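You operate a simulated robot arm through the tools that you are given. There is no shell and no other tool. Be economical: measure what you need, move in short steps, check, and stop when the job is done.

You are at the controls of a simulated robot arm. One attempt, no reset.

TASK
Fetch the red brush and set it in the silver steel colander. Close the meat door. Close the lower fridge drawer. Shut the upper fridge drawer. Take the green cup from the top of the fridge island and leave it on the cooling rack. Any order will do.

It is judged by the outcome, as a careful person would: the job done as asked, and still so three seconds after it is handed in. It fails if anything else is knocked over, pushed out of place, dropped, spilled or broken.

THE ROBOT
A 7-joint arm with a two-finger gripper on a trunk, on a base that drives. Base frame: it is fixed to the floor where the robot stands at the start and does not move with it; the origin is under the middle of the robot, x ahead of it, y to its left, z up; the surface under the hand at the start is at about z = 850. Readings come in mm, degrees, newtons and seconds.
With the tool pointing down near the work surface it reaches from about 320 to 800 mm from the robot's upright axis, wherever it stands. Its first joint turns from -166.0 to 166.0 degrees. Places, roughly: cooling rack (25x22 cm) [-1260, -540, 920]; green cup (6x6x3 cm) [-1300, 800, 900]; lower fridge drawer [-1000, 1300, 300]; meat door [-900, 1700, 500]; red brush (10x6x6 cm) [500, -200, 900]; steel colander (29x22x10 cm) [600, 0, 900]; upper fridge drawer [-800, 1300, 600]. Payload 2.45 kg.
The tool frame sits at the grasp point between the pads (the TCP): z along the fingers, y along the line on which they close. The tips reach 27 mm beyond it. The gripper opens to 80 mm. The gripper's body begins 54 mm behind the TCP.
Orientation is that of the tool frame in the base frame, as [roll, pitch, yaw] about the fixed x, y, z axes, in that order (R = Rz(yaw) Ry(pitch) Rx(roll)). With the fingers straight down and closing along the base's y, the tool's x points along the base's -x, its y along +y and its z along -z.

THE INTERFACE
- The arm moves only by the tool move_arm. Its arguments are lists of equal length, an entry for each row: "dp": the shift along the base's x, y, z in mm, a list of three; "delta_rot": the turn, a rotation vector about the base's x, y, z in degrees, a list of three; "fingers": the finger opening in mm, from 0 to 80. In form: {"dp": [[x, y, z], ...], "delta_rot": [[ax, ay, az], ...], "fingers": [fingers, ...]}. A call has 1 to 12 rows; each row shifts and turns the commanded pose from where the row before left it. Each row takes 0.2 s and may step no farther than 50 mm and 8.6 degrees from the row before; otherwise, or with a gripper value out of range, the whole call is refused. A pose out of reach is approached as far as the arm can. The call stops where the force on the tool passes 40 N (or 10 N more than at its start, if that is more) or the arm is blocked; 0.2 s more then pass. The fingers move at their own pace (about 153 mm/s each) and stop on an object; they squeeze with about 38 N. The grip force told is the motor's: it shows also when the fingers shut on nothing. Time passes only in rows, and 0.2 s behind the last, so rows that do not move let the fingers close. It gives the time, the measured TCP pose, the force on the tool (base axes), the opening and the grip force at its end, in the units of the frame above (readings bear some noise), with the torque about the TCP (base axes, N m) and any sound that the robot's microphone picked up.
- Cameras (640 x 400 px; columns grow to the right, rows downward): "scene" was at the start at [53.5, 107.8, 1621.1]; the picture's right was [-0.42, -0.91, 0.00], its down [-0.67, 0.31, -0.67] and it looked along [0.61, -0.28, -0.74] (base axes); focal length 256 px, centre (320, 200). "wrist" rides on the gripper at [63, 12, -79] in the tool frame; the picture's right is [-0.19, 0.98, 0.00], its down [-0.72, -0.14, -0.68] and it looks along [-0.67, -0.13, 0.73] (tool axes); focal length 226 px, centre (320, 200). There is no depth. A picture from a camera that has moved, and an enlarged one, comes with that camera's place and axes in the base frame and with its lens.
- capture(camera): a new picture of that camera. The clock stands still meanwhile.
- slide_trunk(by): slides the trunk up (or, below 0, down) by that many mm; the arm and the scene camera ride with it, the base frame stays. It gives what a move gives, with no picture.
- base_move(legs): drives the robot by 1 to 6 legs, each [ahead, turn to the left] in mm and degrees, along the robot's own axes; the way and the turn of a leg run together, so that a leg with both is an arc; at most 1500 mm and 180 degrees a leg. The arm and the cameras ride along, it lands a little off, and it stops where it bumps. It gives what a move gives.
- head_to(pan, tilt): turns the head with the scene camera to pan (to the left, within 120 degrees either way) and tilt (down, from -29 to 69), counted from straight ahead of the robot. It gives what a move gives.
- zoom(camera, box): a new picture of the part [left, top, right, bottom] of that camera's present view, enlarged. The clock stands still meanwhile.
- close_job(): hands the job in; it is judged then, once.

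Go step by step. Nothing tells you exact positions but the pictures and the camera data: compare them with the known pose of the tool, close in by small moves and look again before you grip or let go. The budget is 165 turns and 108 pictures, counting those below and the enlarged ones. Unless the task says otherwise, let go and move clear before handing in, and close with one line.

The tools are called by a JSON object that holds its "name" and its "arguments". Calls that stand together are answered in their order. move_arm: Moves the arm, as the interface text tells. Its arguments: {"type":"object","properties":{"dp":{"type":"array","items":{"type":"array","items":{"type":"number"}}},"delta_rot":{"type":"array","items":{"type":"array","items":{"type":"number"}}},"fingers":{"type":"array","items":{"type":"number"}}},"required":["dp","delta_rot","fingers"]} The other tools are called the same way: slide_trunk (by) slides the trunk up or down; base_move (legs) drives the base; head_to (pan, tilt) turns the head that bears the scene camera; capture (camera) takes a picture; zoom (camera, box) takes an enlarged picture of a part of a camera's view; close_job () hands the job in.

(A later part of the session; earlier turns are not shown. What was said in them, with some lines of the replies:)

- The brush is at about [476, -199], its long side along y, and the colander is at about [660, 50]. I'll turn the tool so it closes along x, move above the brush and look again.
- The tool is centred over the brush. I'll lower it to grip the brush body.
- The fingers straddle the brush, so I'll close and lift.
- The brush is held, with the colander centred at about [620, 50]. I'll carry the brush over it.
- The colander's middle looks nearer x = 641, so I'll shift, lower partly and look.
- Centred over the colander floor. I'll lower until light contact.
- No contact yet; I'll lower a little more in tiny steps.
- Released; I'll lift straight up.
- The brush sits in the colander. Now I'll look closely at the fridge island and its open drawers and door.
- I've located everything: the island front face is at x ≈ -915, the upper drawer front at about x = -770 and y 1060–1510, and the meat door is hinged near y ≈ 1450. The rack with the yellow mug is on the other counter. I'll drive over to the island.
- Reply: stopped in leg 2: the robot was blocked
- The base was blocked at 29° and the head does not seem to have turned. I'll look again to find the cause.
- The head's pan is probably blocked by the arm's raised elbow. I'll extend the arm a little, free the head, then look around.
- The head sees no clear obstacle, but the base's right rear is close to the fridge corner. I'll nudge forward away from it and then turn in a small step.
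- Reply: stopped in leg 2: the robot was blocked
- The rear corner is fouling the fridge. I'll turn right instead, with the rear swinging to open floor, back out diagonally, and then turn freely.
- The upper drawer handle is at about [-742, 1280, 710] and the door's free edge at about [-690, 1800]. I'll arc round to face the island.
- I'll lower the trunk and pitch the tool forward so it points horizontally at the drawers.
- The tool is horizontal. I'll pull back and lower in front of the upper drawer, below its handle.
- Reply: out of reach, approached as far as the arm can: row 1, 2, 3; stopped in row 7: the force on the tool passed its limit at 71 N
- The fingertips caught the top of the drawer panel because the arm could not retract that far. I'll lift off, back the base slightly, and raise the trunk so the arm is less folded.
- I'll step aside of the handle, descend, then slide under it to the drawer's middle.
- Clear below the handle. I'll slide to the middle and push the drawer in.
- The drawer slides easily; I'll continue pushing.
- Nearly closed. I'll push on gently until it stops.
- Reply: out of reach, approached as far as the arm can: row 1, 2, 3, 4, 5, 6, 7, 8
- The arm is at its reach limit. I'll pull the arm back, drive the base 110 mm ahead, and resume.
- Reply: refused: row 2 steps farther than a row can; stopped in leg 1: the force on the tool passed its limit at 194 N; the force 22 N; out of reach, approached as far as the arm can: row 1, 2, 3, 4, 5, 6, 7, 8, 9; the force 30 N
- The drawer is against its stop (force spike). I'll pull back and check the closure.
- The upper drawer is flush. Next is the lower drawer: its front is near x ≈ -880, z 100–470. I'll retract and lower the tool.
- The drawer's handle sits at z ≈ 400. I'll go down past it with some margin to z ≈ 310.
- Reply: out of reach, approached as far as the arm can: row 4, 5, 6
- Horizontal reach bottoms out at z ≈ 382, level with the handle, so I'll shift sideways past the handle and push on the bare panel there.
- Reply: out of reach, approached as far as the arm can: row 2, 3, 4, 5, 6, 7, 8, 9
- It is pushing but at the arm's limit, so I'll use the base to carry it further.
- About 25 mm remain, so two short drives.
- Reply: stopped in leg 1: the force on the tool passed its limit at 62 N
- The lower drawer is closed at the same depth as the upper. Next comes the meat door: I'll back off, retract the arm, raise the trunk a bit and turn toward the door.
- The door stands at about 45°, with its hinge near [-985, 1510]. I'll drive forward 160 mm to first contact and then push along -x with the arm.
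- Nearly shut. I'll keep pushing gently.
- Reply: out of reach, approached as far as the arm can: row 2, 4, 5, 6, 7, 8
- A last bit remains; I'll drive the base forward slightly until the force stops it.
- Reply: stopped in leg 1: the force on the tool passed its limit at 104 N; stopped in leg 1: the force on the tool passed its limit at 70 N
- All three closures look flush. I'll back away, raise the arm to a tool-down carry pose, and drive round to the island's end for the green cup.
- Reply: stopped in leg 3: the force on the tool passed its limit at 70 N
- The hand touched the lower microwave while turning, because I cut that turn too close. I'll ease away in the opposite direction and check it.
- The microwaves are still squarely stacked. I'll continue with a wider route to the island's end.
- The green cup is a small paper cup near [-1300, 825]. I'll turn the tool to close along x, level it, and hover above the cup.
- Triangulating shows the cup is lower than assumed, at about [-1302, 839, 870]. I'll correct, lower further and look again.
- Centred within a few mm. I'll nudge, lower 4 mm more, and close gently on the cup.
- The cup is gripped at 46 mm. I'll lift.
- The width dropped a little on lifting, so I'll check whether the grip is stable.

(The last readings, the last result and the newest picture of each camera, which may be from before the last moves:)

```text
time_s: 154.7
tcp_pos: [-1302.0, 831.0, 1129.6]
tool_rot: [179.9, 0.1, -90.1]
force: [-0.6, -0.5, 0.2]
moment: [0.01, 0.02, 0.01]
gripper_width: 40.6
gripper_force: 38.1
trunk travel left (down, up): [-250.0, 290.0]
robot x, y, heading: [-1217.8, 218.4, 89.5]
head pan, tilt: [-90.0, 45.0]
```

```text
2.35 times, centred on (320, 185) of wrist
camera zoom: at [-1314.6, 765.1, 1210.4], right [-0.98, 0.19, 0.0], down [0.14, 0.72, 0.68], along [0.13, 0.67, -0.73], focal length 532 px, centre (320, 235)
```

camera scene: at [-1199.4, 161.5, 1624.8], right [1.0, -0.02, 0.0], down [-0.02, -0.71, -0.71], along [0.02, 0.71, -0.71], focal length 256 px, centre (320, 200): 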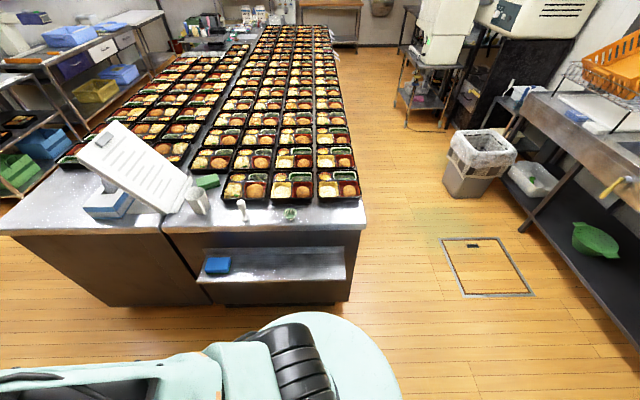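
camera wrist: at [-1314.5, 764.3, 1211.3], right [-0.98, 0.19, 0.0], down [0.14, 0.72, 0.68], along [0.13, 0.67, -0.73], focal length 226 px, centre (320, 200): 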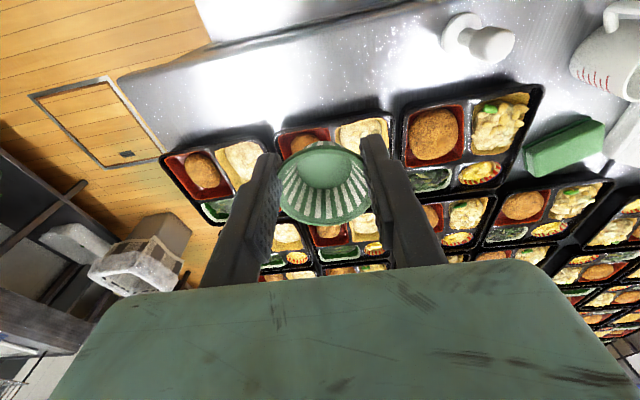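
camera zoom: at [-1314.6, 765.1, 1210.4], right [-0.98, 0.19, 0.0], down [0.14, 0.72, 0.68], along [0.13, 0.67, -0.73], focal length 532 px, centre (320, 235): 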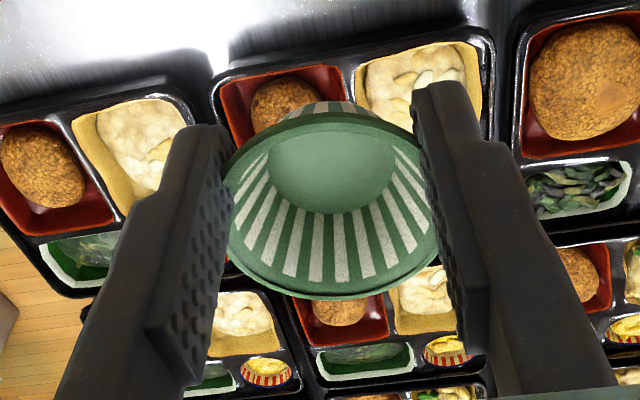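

The cup is held off-centre (about 9 mm toward +y) and slowly squeezing out. I'll set it back where it was and regrip it centred.

{"name": "move_arm", "arguments": {"dp": [[0, 0, -50], [0, 0, -50], [0, 0, -50], [0, 0, -45], [0, 0, -25], [0, 0, -12]], "delta_rot": [[0, 0, 0], [0, 0, 0], [0, 0, 0], [0, 0, 0], [0, 0, 0], [0, 0, 0]], "fingers": [38, 38, 38, 38, 38, 38]}}

{"name": "zoom", "arguments": {"camera": "wrist", "box": [200, 100, 440, 270]}}

```text
time_s: 156.1
tcp_pos: [-1304.7, 830.0, 895.2]
tool_rot: [179.9, 0.1, -90.0]
force: [0.2, -0.1, 0.1]
moment: [-0.01, 0.01, 0.01]
gripper_width: 39.2
gripper_force: 37.9
trunk travel left (down, up): [-250.0, 290.0]
robot x, y, heading: [-1218.4, 220.7, 89.2]
head pan, tilt: [-90.0, 45.0]
```

```text
2.35 times, centred on (320, 185) of wrist
camera zoom: at [-1315.6, 764.5, 977.4], right [-0.98, 0.19, 0.0], down [0.14, 0.72, 0.68], along [0.13, 0.67, -0.73], focal length 532 px, centre (320, 235)
```

zoom: 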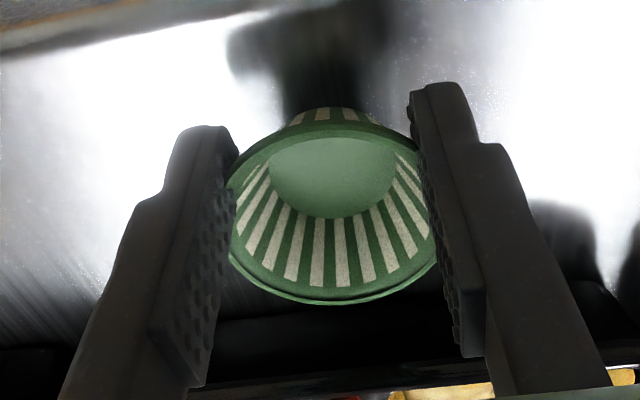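

{"name": "move_arm", "arguments": {"dp": [[0, 0, -3], [0, 0, -2], [0, 0, 0], [0, 0, 0], [0, 0, 0], [0, 0, 0]], "delta_rot": [[0, 0, 0], [0, 0, 0], [0, 0, 0], [0, 0, 0], [0, 0, 0], [0, 0, 0]], "fingers": [38, 38, 38, 50, 74, 74]}}

{"name": "capture", "arguments": {"camera": "wrist"}}

```text
time_s: 157.5
tcp_pos: [-1302.4, 829.4, 890.8]
tool_rot: [179.8, 0.1, -90.0]
force: [0.3, 0.2, 0.1]
moment: [0.02, 0.03, -0.02]
gripper_width: 73.9
gripper_force: 0.1
trunk travel left (down, up): [-250.0, 290.0]
robot x, y, heading: [-1218.1, 219.8, 89.3]
head pan, tilt: [-90.0, 45.0]
```

```text
42 pictures are left
camera wrist: at [-1315.4, 765.0, 972.4], right [-0.98, 0.19, 0.0], down [0.14, 0.72, 0.68], along [0.13, 0.67, -0.73], focal length 226 px, centre (320, 200)
```

wrist: 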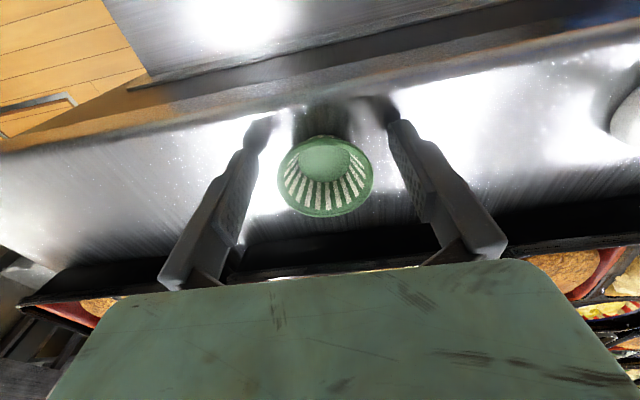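

Comparing image sizes shows the cup rim is 60 mm wide at z ≈ 857, y ≈ 848, so I had gripped too high and off-centre. I'll rise a bit, recentre and check.

{"name": "move_arm", "arguments": {"dp": [[0, 0, 15], [0, 10, 10], [0, 9, 0], [0, 0, 0]], "delta_rot": [[0, 0, 0], [0, 0, 0], [0, 0, 0], [0, 0, 0]], "fingers": [80, 80, 80, 80]}}

{"name": "capture", "arguments": {"camera": "wrist"}}

```text
time_s: 158.5
tcp_pos: [-1301.4, 850.4, 916.2]
tool_rot: [179.9, 0.2, -89.9]
force: [-0.1, 0.1, -0.4]
moment: [0.0, 0.0, 0.0]
gripper_width: 79.8
gripper_force: 0.0
trunk travel left (down, up): [-250.0, 290.0]
robot x, y, heading: [-1217.5, 217.8, 89.1]
head pan, tilt: [-90.0, 45.0]
```

```text
41 pictures are left
camera wrist: at [-1313.9, 785.5, 997.6], right [-0.98, 0.19, 0.0], down [0.14, 0.72, 0.68], along [0.13, 0.67, -0.73], focal length 226 px, centre (320, 200)
```

wrist: 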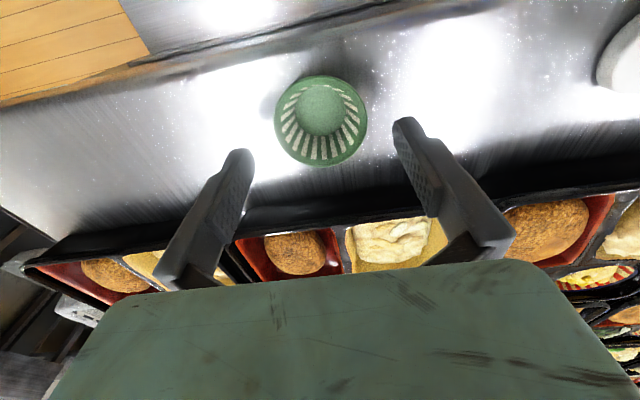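

Confirmed: cup at [-1302, 846], rim z ≈ 857. I'll lower around it to grip with the pads.

{"name": "move_arm", "arguments": {"dp": [[0, -2, -20], [0, 0, -15], [0, 0, -10], [0, 0, -6], [0, 0, 0]], "delta_rot": [[0, 0, 0], [0, 0, 0], [0, 0, 0], [0, 0, 0], [0, 0, 0]], "fingers": [80, 80, 80, 80, 80]}}

{"name": "capture", "arguments": {"camera": "wrist"}}

```text
time_s: 159.2
tcp_pos: [-1298.8, 849.9, 886.7]
tool_rot: [180.0, 0.4, -90.1]
force: [2.9, -18.7, 29.9]
moment: [-0.93, -0.72, -0.17]
gripper_width: 74.3
gripper_force: 0.1
trunk travel left (down, up): [-250.0, 290.0]
robot x, y, heading: [-1216.9, 219.6, 89.2]
head pan, tilt: [-90.0, 45.0]
stopped in row 3: the force on the tool passed its limit at 62 N (the readings are from after the stop); the commanded pose is now the measured one
```

```text
40 pictures are left
camera wrist: at [-1311.3, 783.6, 967.7], right [-0.98, 0.2, 0.0], down [0.14, 0.71, 0.69], along [0.13, 0.68, -0.73], focal length 226 px, centre (320, 200)
```

wrist: 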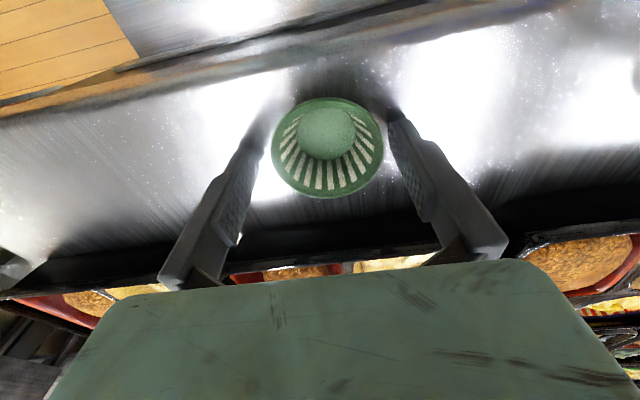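

The tips touched the counter, so it is at z ≈ 860. Redoing the fit with the finger geometry puts the cup rim at z ≈ 885, with its centre 11 mm nearer the robot than the tool. I'll lift off and recentre.

{"name": "move_arm", "arguments": {"dp": [[0, 0, 12], [-4, -11, 0], [0, 0, 0]], "delta_rot": [[0, 0, 0], [0, 0, 0], [0, 0, 0]], "fingers": [78, 78, 78]}}

{"name": "zoom", "arguments": {"camera": "wrist", "box": [160, 60, 480, 260]}}

```text
time_s: 160.0
tcp_pos: [-1303.5, 840.7, 896.2]
tool_rot: [180.0, 0.5, -90.1]
force: [0.2, 0.8, 1.0]
moment: [0.02, 0.02, -0.01]
gripper_width: 77.9
gripper_force: 0.0
trunk travel left (down, up): [-250.0, 290.0]
robot x, y, heading: [-1216.2, 217.7, 89.1]
head pan, tilt: [-90.0, 45.0]
```

```text
2.00 times, centred on (320, 160) of wrist
camera zoom: at [-1316.4, 775.5, 975.6], right [-0.98, 0.2, 0.0], down [0.14, 0.71, 0.69], along [0.13, 0.67, -0.73], focal length 452 px, centre (320, 280)
```

zoom: 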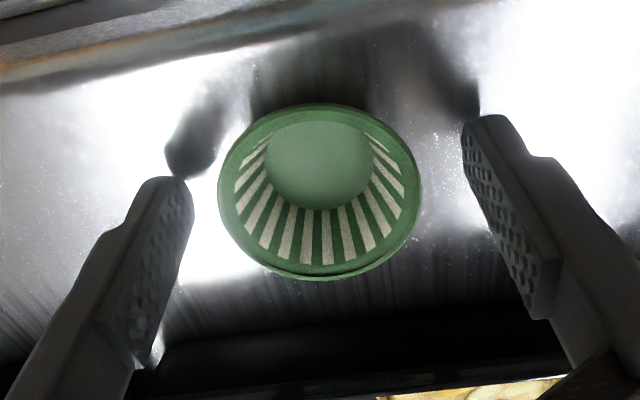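

Centred to within 3 mm. I'll correct, lower slightly and close.

{"name": "move_arm", "arguments": {"dp": [[0, -3, -3], [0, 0, -4], [0, 0, 0], [0, 0, 0], [0, 0, 0]], "delta_rot": [[0, 0, 0], [0, 0, 0], [0, 0, 0], [0, 0, 0], [0, 0, 0]], "fingers": [78, 78, 60, 45, 42]}}

{"name": "zoom", "arguments": {"camera": "wrist", "box": [160, 60, 480, 260]}}

```text
time_s: 161.2
tcp_pos: [-1304.3, 838.5, 888.4]
tool_rot: [180.0, 0.4, -90.1]
force: [-0.5, -0.9, 0.4]
moment: [0.02, 0.01, -0.02]
gripper_width: 50.1
gripper_force: 37.9
trunk travel left (down, up): [-250.0, 290.0]
robot x, y, heading: [-1215.7, 222.2, 89.3]
head pan, tilt: [-90.0, 45.0]
```

```text
2.00 times, centred on (320, 160) of wrist
camera zoom: at [-1316.5, 772.6, 968.2], right [-0.98, 0.2, 0.0], down [0.14, 0.71, 0.69], along [0.13, 0.67, -0.73], focal length 452 px, centre (320, 280)
```

zoom: 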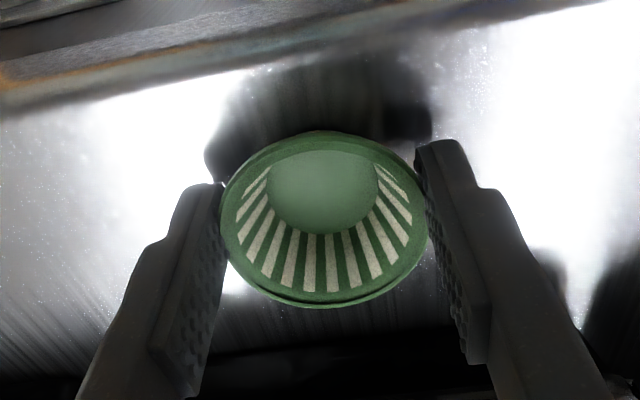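

Gripped at 50 mm, across the full diameter. I'll lift and watch the width.

{"name": "move_arm", "arguments": {"dp": [[0, 0, 10], [0, 0, 20], [0, 0, 30], [0, 0, 0], [0, 0, 0], [0, 0, 0], [0, 0, 0]], "delta_rot": [[0, 0, 0], [0, 0, 0], [0, 0, 0], [0, 0, 0], [0, 0, 0], [0, 0, 0], [0, 0, 0]], "fingers": [42, 42, 42, 42, 42, 42, 42]}}

{"name": "zoom", "arguments": {"camera": "wrist", "box": [160, 60, 480, 260]}}

```text
time_s: 162.8
tcp_pos: [-1303.4, 838.8, 948.1]
tool_rot: [-180.0, 0.4, -90.1]
force: [-0.3, -0.4, -0.7]
moment: [-0.02, 0.02, 0.02]
gripper_width: 50.2
gripper_force: 37.8
trunk travel left (down, up): [-250.0, 290.0]
robot x, y, heading: [-1218.3, 219.4, 89.4]
head pan, tilt: [-90.0, 45.0]
```

```text
2.00 times, centred on (320, 160) of wrist
camera zoom: at [-1315.7, 772.6, 1029.1], right [-0.98, 0.2, 0.0], down [0.14, 0.71, 0.69], along [0.13, 0.67, -0.73], focal length 452 px, centre (320, 280)
```

zoom: 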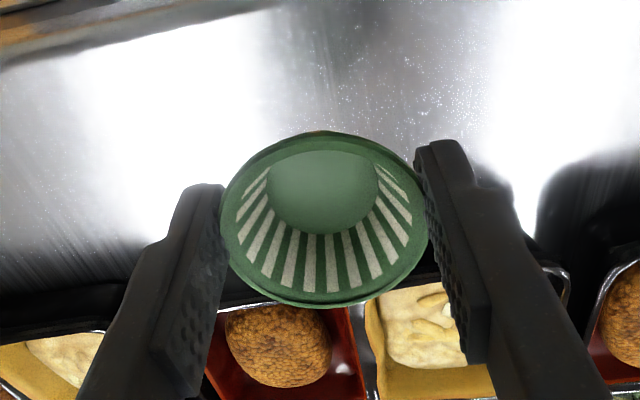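

The grip is stable at 50 mm. I'll raise the cup, back off slightly and turn the base round toward the rack.

{"name": "move_arm", "arguments": {"dp": [[0, -10, 40], [0, -20, 40], [0, -20, 40], [0, -20, 40], [0, -20, 40]], "delta_rot": [[0, 0, 0], [0, 0, 0], [0, 0, 0], [0, 0, 0], [0, 0, 0]], "fingers": [42, 42, 42, 42, 42]}}

{"name": "base_move", "arguments": {"legs": [[-30, 0], [0, 60], [0, 60], [0, 60]]}}

{"name": "head_to", "arguments": {"pan": 30, "tilt": 50}}

{"name": "capture", "arguments": {"camera": "scene"}}

{"name": "capture", "arguments": {"camera": "wrist"}}

```text
time_s: 164.0
tcp_pos: [-1300.3, 748.3, 1148.8]
tool_rot: [180.0, 0.5, -90.1]
force: [0.4, 0.1, 0.2]
moment: [0.02, -0.04, 0.07]
gripper_width: 49.3
gripper_force: 38.1
trunk travel left (down, up): [-250.0, 290.0]
robot x, y, heading: [-1218.4, 223.9, 89.3]
head pan, tilt: [-90.0, 45.0]
```

```text
time_s: 173.0
tcp_pos: [-1129.6, -337.7, 1148.2]
tool_rot: [-180.0, 0.5, 90.7]
force: [1.0, -0.7, 0.5]
moment: [-0.01, -0.02, -0.02]
gripper_width: 44.6
gripper_force: 11.2
trunk travel left (down, up): [-250.0, 290.0]
robot x, y, heading: [-1219.5, 191.8, -89.9]
head pan, tilt: [-90.0, 45.0]
```

```text
time_s: 175.0
tcp_pos: [-1129.9, -337.4, 1147.4]
tool_rot: [180.0, 0.5, 90.8]
force: [-0.3, 0.2, -0.1]
moment: [0.02, 0.01, 0.01]
gripper_width: 39.7
gripper_force: 37.9
trunk travel left (down, up): [-250.0, 290.0]
robot x, y, heading: [-1221.6, 190.7, -89.8]
head pan, tilt: [30.0, 50.0]
```

```text
36 pictures are left
camera scene: at [-1038.7, 143.5, 1617.9], right [-0.87, -0.5, 0.0], down [-0.38, 0.66, -0.64], along [0.32, -0.56, -0.77], focal length 256 px, centre (320, 200)
```

scene: 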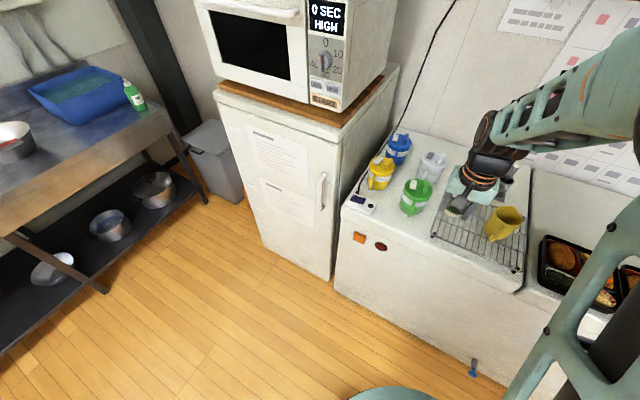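

```text
35 pictures are left
camera wrist: at [-1119.1, -275.1, 1228.2], right [0.98, -0.18, 0.0], down [-0.13, -0.71, 0.69], along [-0.12, -0.68, -0.73], focal length 226 px, centre (320, 200)
```

wrist: 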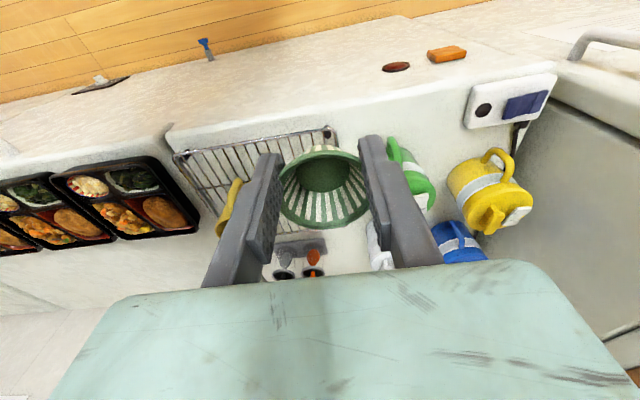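

The cup has crept a little (width 40) but is still held. The rack spans x -1132 to -1381 and y -415 to -635, with the yellow mug near x = -1315. I'll put the cup on the free side at about [-1195, -500], moving over it now.

{"name": "move_arm", "arguments": {"dp": [[-16, -40, 0], [-16, -40, 0], [-16, -40, 0], [-16, -42, 0]], "delta_rot": [[0, 0, 0], [0, 0, 0], [0, 0, 0], [0, 0, 0]], "fingers": [39, 39, 39, 39]}}

{"name": "capture", "arguments": {"camera": "wrist"}}

{"name": "capture", "arguments": {"camera": "scene"}}

```text
time_s: 176.0
tcp_pos: [-1196.1, -503.5, 1147.6]
tool_rot: [-180.0, 0.3, 90.7]
force: [-0.4, -1.0, 0.2]
moment: [0.0, -0.02, 0.01]
gripper_width: 41.0
gripper_force: 38.3
trunk travel left (down, up): [-250.0, 290.0]
robot x, y, heading: [-1219.3, 187.7, -90.2]
head pan, tilt: [30.0, 50.0]
```

```text
34 pictures are left
camera wrist: at [-1184.9, -441.1, 1227.4], right [0.98, -0.18, 0.0], down [-0.13, -0.72, 0.69], along [-0.12, -0.68, -0.73], focal length 226 px, centre (320, 200)
```

wrist: 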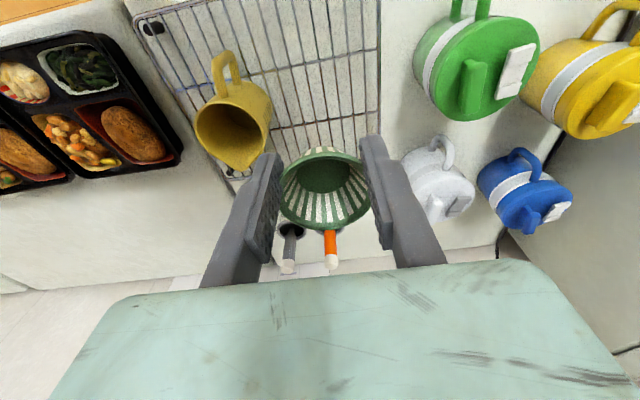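

```text
33 pictures are left
camera scene: at [-1039.1, 142.2, 1617.8], right [-0.87, -0.5, 0.0], down [-0.38, 0.66, -0.64], along [0.32, -0.56, -0.77], focal length 256 px, centre (320, 200)
```

scene: 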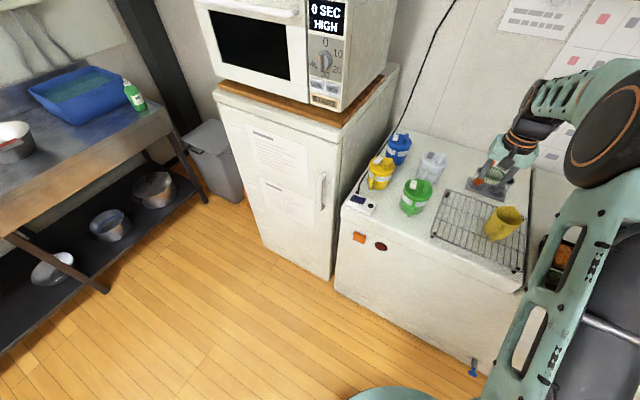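

The landing point lies on the free part of the rack. I'll shift 10 mm away from the mug, descend partway and look.

{"name": "move_arm", "arguments": {"dp": [[10, 3, -40], [0, 0, -40], [0, 0, -40], [0, 0, -10]], "delta_rot": [[0, 0, 0], [0, 0, 0], [0, 0, 0], [0, 0, 0]], "fingers": [39, 39, 39, 39]}}

{"name": "capture", "arguments": {"camera": "wrist"}}

{"name": "zoom", "arguments": {"camera": "scene", "box": [400, 120, 560, 290]}}

```text
time_s: 177.0
tcp_pos: [-1187.3, -497.8, 1017.1]
tool_rot: [180.0, 0.6, 90.7]
force: [0.2, 0.3, 0.1]
moment: [0.01, -0.01, 0.04]
gripper_width: 40.6
gripper_force: 37.4
trunk travel left (down, up): [-250.0, 290.0]
robot x, y, heading: [-1217.2, 191.3, -89.7]
head pan, tilt: [30.0, 50.0]
```

```text
32 pictures are left
camera wrist: at [-1174.5, -435.4, 1098.1], right [0.98, -0.18, 0.0], down [-0.13, -0.71, 0.69], along [-0.12, -0.68, -0.73], focal length 226 px, centre (320, 200)
```

wrist: 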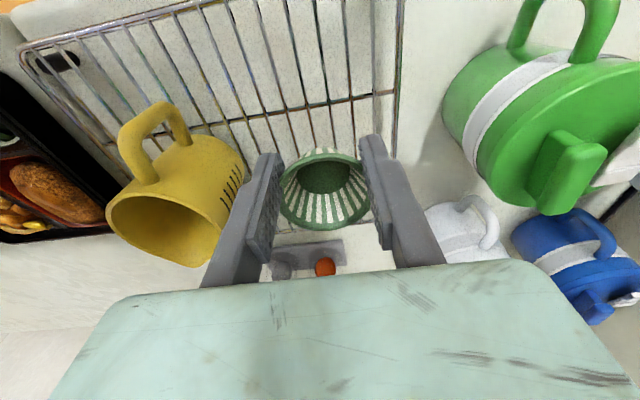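

```text
2.35 times, centred on (480, 205) of scene
camera zoom: at [-1038.6, 142.9, 1617.8], right [-0.87, -0.5, 0.0], down [-0.38, 0.66, -0.64], along [0.32, -0.56, -0.77], focal length 602 px, centre (-56, 188)
```

zoom: 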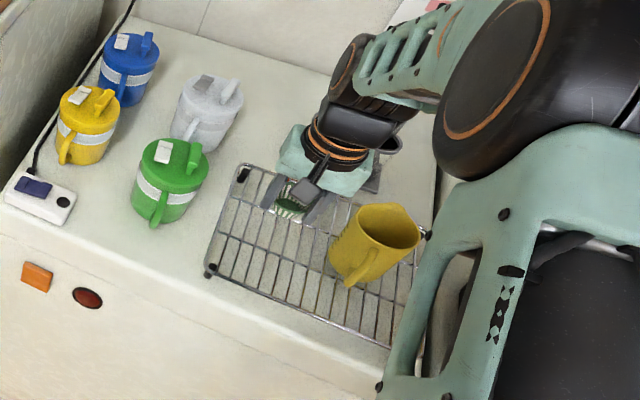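

The mug's side is close to the left finger, so I'll shift a further 17 mm away and 22 mm toward the front, then descend.

{"name": "move_arm", "arguments": {"dp": [[17, 22, 0], [0, 0, -20], [0, 0, -15], [0, 0, 0]], "delta_rot": [[0, 0, 0], [0, 0, 0], [0, 0, 0], [0, 0, 0]], "fingers": [39, 39, 39, 39]}}

{"name": "capture", "arguments": {"camera": "wrist"}}

{"name": "zoom", "arguments": {"camera": "scene", "box": [420, 160, 540, 280]}}

```text
time_s: 178.0
tcp_pos: [-1167.9, -472.6, 984.2]
tool_rot: [179.9, 0.5, 90.7]
force: [0.7, 0.5, 0.5]
moment: [-0.01, 0.05, 0.01]
gripper_width: 40.6
gripper_force: 1.2
trunk travel left (down, up): [-250.0, 290.0]
robot x, y, heading: [-1220.4, 189.2, -89.9]
head pan, tilt: [30.0, 50.0]
```

```text
30 pictures are left
camera wrist: at [-1157.1, -410.5, 1064.0], right [0.98, -0.18, 0.0], down [-0.13, -0.71, 0.69], along [-0.12, -0.68, -0.73], focal length 226 px, centre (320, 200)
```

wrist: 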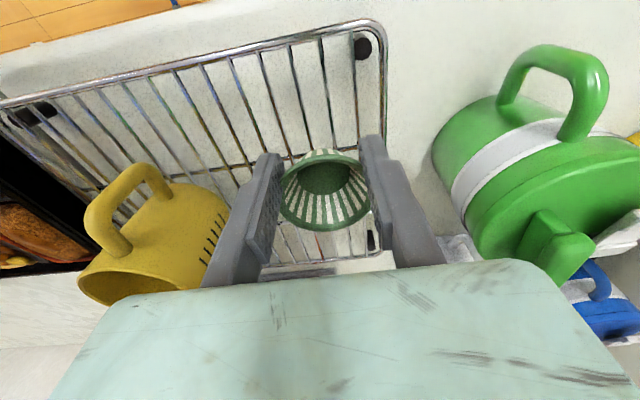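

```text
3.33 times, centred on (480, 220) of scene
camera zoom: at [-1038.5, 143.8, 1617.9], right [-0.87, -0.5, 0.0], down [-0.38, 0.66, -0.64], along [0.32, -0.56, -0.77], focal length 853 px, centre (-213, 133)
```

zoom: 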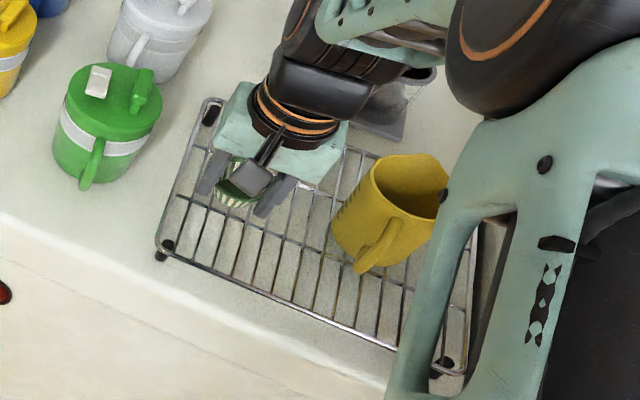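

The rack top works out at z ≈ 900. I'll lower to just above it, then in small steps.

{"name": "move_arm", "arguments": {"dp": [[-5, -4, -15], [0, 0, -15], [0, 0, -10], [0, 0, -4], [0, 0, 0]], "delta_rot": [[0, 0, 0], [0, 0, 0], [0, 0, 0], [0, 0, 0], [0, 0, 0]], "fingers": [38, 38, 38, 38, 38]}}

{"name": "capture", "arguments": {"camera": "wrist"}}

{"name": "zoom", "arguments": {"camera": "scene", "box": [430, 170, 510, 250]}}

```text
time_s: 179.2
tcp_pos: [-1173.0, -477.4, 937.4]
tool_rot: [-180.0, 0.4, 90.7]
force: [-1.2, 0.2, 0.6]
moment: [0.0, 0.02, 0.04]
gripper_width: 39.3
gripper_force: 0.4
trunk travel left (down, up): [-250.0, 290.0]
robot x, y, heading: [-1219.5, 189.4, -89.7]
head pan, tilt: [30.0, 50.0]
```

```text
28 pictures are left
camera wrist: at [-1161.5, -415.1, 1018.5], right [0.98, -0.18, 0.0], down [-0.13, -0.71, 0.69], along [-0.12, -0.68, -0.73], focal length 226 px, centre (320, 200)
```

wrist: 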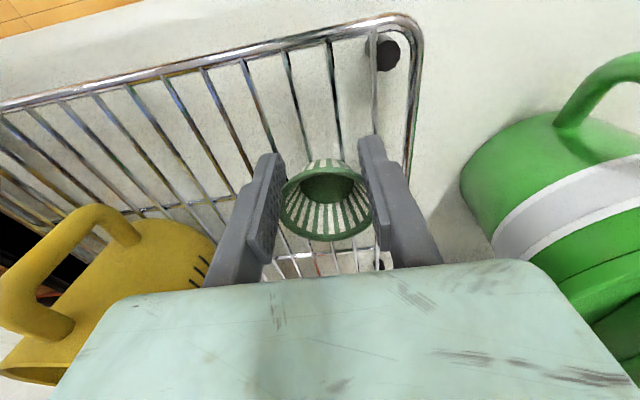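

```text
5.00 times, centred on (470, 210) of scene
camera zoom: at [-1038.7, 143.5, 1617.8], right [-0.87, -0.5, 0.0], down [-0.38, 0.66, -0.64], along [0.32, -0.56, -0.77], focal length 1280 px, centre (-430, 150)
```

zoom: 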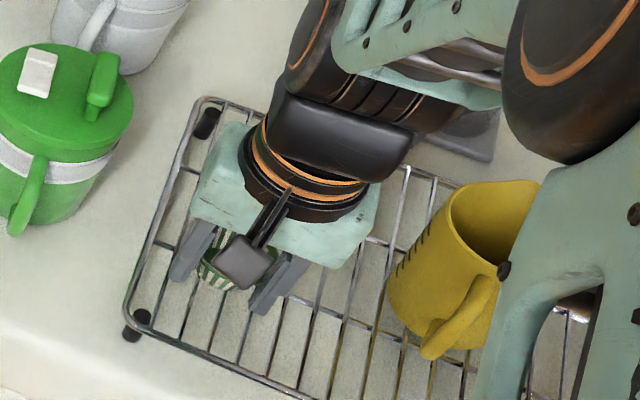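

The cup is slightly tilted in the grip, but it should level itself on contact. I'll lower in tiny steps.

{"name": "move_arm", "arguments": {"dp": [[0, 0, -3], [0, 0, -3], [0, 0, 0]], "delta_rot": [[0, 0, 0], [0, 0, 0], [0, 0, 0]], "fingers": [38, 38, 38]}}

{"name": "zoom", "arguments": {"camera": "wrist", "box": [200, 100, 440, 270]}}

```text
time_s: 180.0
tcp_pos: [-1173.3, -476.7, 936.6]
tool_rot: [-180.0, 0.8, 90.6]
force: [-0.1, 4.4, 31.8]
moment: [0.35, 0.2, -0.07]
gripper_width: 39.2
gripper_force: 0.6
trunk travel left (down, up): [-250.0, 290.0]
robot x, y, heading: [-1220.7, 193.0, -89.9]
head pan, tilt: [30.0, 50.0]
```

```text
2.35 times, centred on (320, 185) of wrist
camera zoom: at [-1161.3, -414.9, 1016.5], right [0.98, -0.18, 0.0], down [-0.13, -0.71, 0.69], along [-0.12, -0.68, -0.72], focal length 532 px, centre (320, 235)
```

zoom: 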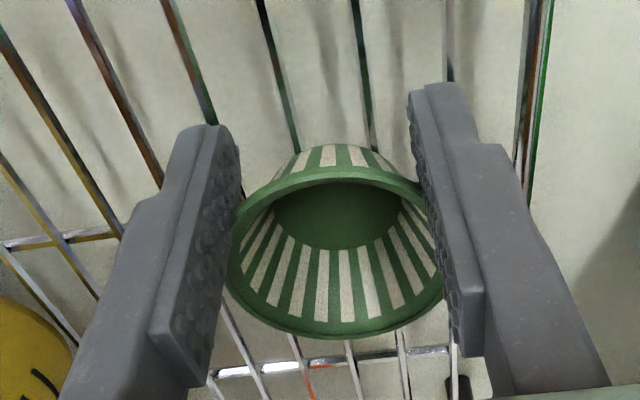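

The tips are resting on the rack (TCP 936.6). I'll ease up 2 mm and open slowly.

{"name": "move_arm", "arguments": {"dp": [[0, 0, 2], [0, 0, 0], [0, 0, 0], [0, 0, 0]], "delta_rot": [[0, 0, 0], [0, 0, 0], [0, 0, 0], [0, 0, 0]], "fingers": [38, 41, 44, 48]}}

{"name": "capture", "arguments": {"camera": "wrist"}}

```text
time_s: 181.0
tcp_pos: [-1173.0, -477.6, 935.9]
tool_rot: [-180.0, 0.6, 90.7]
force: [1.0, -1.1, 25.8]
moment: [0.17, 0.11, 0.02]
gripper_width: 39.8
gripper_force: 0.1
trunk travel left (down, up): [-250.0, 290.0]
robot x, y, heading: [-1220.0, 189.1, -89.9]
head pan, tilt: [30.0, 50.0]
```

```text
25 pictures are left
camera wrist: at [-1161.1, -415.2, 1017.0], right [0.98, -0.18, 0.0], down [-0.13, -0.71, 0.69], along [-0.12, -0.68, -0.72], focal length 226 px, centre (320, 200)
```

wrist: 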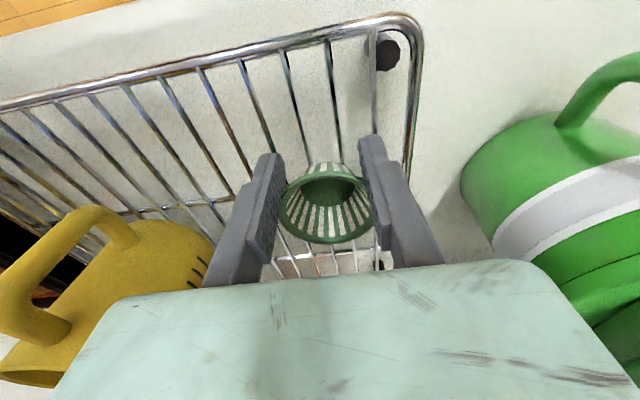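

The fingers did not open, as the tips are lodged against the wires. I'll lift a few mm with the opening command kept small.

{"name": "move_arm", "arguments": {"dp": [[0, 0, 3], [0, 0, 2], [0, 0, 0]], "delta_rot": [[0, 0, 0], [0, 0, 0], [0, 0, 0]], "fingers": [42, 44, 46]}}

{"name": "zoom", "arguments": {"camera": "wrist", "box": [200, 100, 440, 270]}}

```text
time_s: 181.8
tcp_pos: [-1172.7, -478.3, 938.9]
tool_rot: [179.9, 0.3, 90.7]
force: [0.1, 0.1, 0.5]
moment: [0.0, -0.01, -0.01]
gripper_width: 45.3
gripper_force: 0.0
trunk travel left (down, up): [-250.0, 290.0]
robot x, y, heading: [-1215.3, 192.7, -89.8]
head pan, tilt: [30.0, 50.0]
```

```text
2.35 times, centred on (320, 185) of wrist
camera zoom: at [-1160.6, -415.5, 1019.0], right [0.98, -0.18, 0.0], down [-0.13, -0.72, 0.69], along [-0.12, -0.67, -0.73], focal length 532 px, centre (320, 235)
```

zoom: 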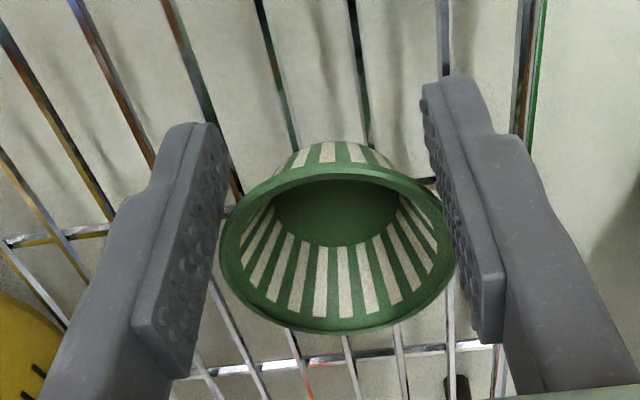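

{"name": "move_arm", "arguments": {"dp": [[0, 0, 0], [0, 0, 0], [0, 0, 0], [0, 0, 0]], "delta_rot": [[0, 0, 0], [0, 0, 0], [0, 0, 0], [0, 0, 0]], "fingers": [50, 55, 62, 66]}}

{"name": "zoom", "arguments": {"camera": "wrist", "box": [180, 80, 460, 270]}}

```text
time_s: 182.8
tcp_pos: [-1170.1, -478.4, 941.9]
tool_rot: [179.9, 0.6, 90.8]
force: [12.5, 3.3, 13.6]
moment: [0.23, -0.06, -0.14]
gripper_width: 54.1
gripper_force: 0.0
trunk travel left (down, up): [-250.0, 290.0]
robot x, y, heading: [-1216.1, 194.1, -89.8]
head pan, tilt: [30.0, 50.0]
```

```text
2.11 times, centred on (320, 175) of wrist
camera zoom: at [-1158.3, -415.4, 1021.4], right [0.98, -0.18, 0.0], down [-0.13, -0.71, 0.69], along [-0.12, -0.68, -0.72], focal length 476 px, centre (320, 253)
```

zoom: 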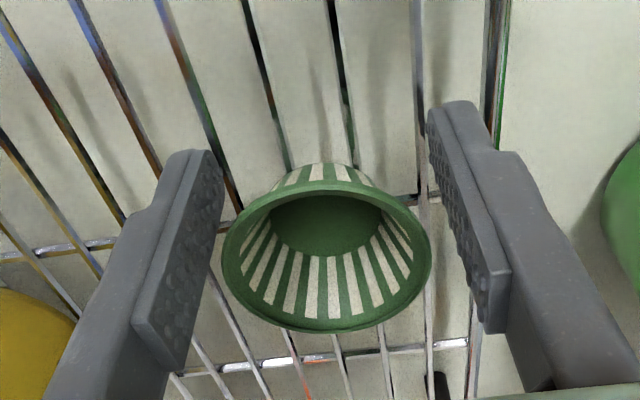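

A finger is pressing sideways on a wire, so I'll stop opening there, rise a little and then open further.

{"name": "move_arm", "arguments": {"dp": [[0, 0, 2], [0, 0, 4], [0, 0, 0], [0, 0, 0]], "delta_rot": [[0, 0, 0], [0, 0, 0], [0, 0, 0], [0, 0, 0]], "fingers": [54, 54, 56, 58]}}

{"name": "zoom", "arguments": {"camera": "wrist", "box": [180, 80, 460, 270]}}

```text
time_s: 183.8
tcp_pos: [-1172.6, -480.0, 944.4]
tool_rot: [-180.0, 0.5, 90.7]
force: [0.0, 0.3, 0.4]
moment: [0.0, 0.0, -0.01]
gripper_width: 57.9
gripper_force: 0.0
trunk travel left (down, up): [-250.0, 290.0]
robot x, y, heading: [-1216.4, 191.0, -89.8]
head pan, tilt: [30.0, 50.0]
```

```text
2.11 times, centred on (320, 175) of wrist
camera zoom: at [-1160.1, -417.3, 1025.6], right [0.98, -0.18, 0.0], down [-0.13, -0.71, 0.69], along [-0.12, -0.68, -0.73], focal length 476 px, centre (320, 253)
```

zoom: 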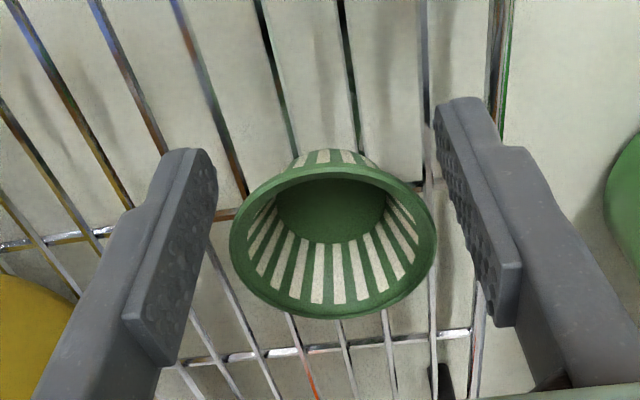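

The cup is free and resting on the rack. I'll open a bit more and rise clear.

{"name": "move_arm", "arguments": {"dp": [[0, 0, 6], [0, 0, 8], [0, 0, 20], [0, 0, 30], [0, 0, 40], [0, 0, 40]], "delta_rot": [[0, 0, 0], [0, 0, 0], [0, 0, 0], [0, 0, 0], [0, 0, 0], [0, 0, 0]], "fingers": [60, 66, 68, 68, 68, 68]}}

{"name": "capture", "arguments": {"camera": "wrist"}}

{"name": "zoom", "arguments": {"camera": "scene", "box": [420, 160, 540, 280]}}

```text
time_s: 185.2
tcp_pos: [-1171.1, -478.8, 1090.6]
tool_rot: [179.9, 0.4, 90.6]
force: [-0.9, 0.5, -1.0]
moment: [0.01, 0.01, 0.01]
gripper_width: 67.9
gripper_force: 0.1
trunk travel left (down, up): [-250.0, 290.0]
robot x, y, heading: [-1222.4, 189.0, -89.9]
head pan, tilt: [30.0, 50.0]
```

```text
21 pictures are left
camera wrist: at [-1160.1, -415.9, 1171.2], right [0.98, -0.18, 0.0], down [-0.13, -0.71, 0.69], along [-0.12, -0.68, -0.73], focal length 226 px, centre (320, 200)
```

wrist: 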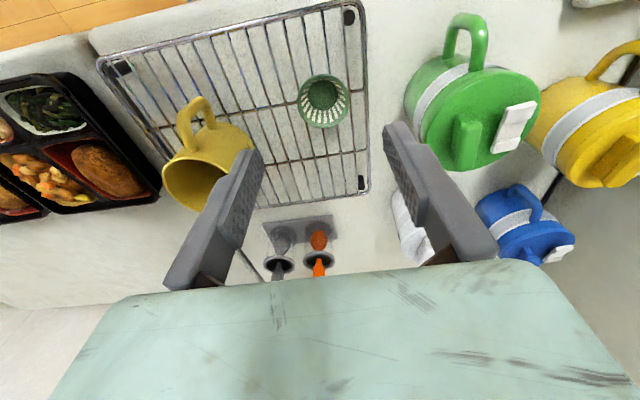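

```text
3.33 times, centred on (480, 220) of scene
camera zoom: at [-1038.7, 144.0, 1617.9], right [-0.87, -0.5, 0.0], down [-0.38, 0.66, -0.64], along [0.32, -0.56, -0.77], focal length 853 px, centre (-213, 133)
```

zoom: 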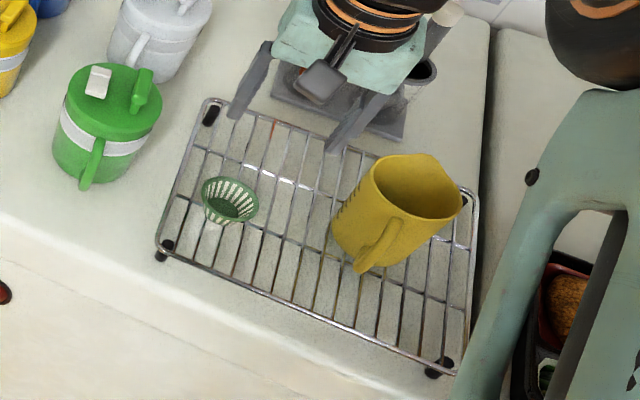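

The green cup stands upright on the cooling rack, and neither the yellow mug nor the rack has shifted. The last views show both drawers and the meat door flush, and the brush in the colander. The hand is clear, so I'm handing in.

{"name": "close_job", "arguments": {}}

```text
The job is handed in.
```

The job is handed in: the red brush is in the steel colander, both fridge drawers and the meat door are shut, and the green cup is upright on the cooling rack. While turning, the hand bumped the lower microwave; the microwaves still looked squarely stacked when I checked.
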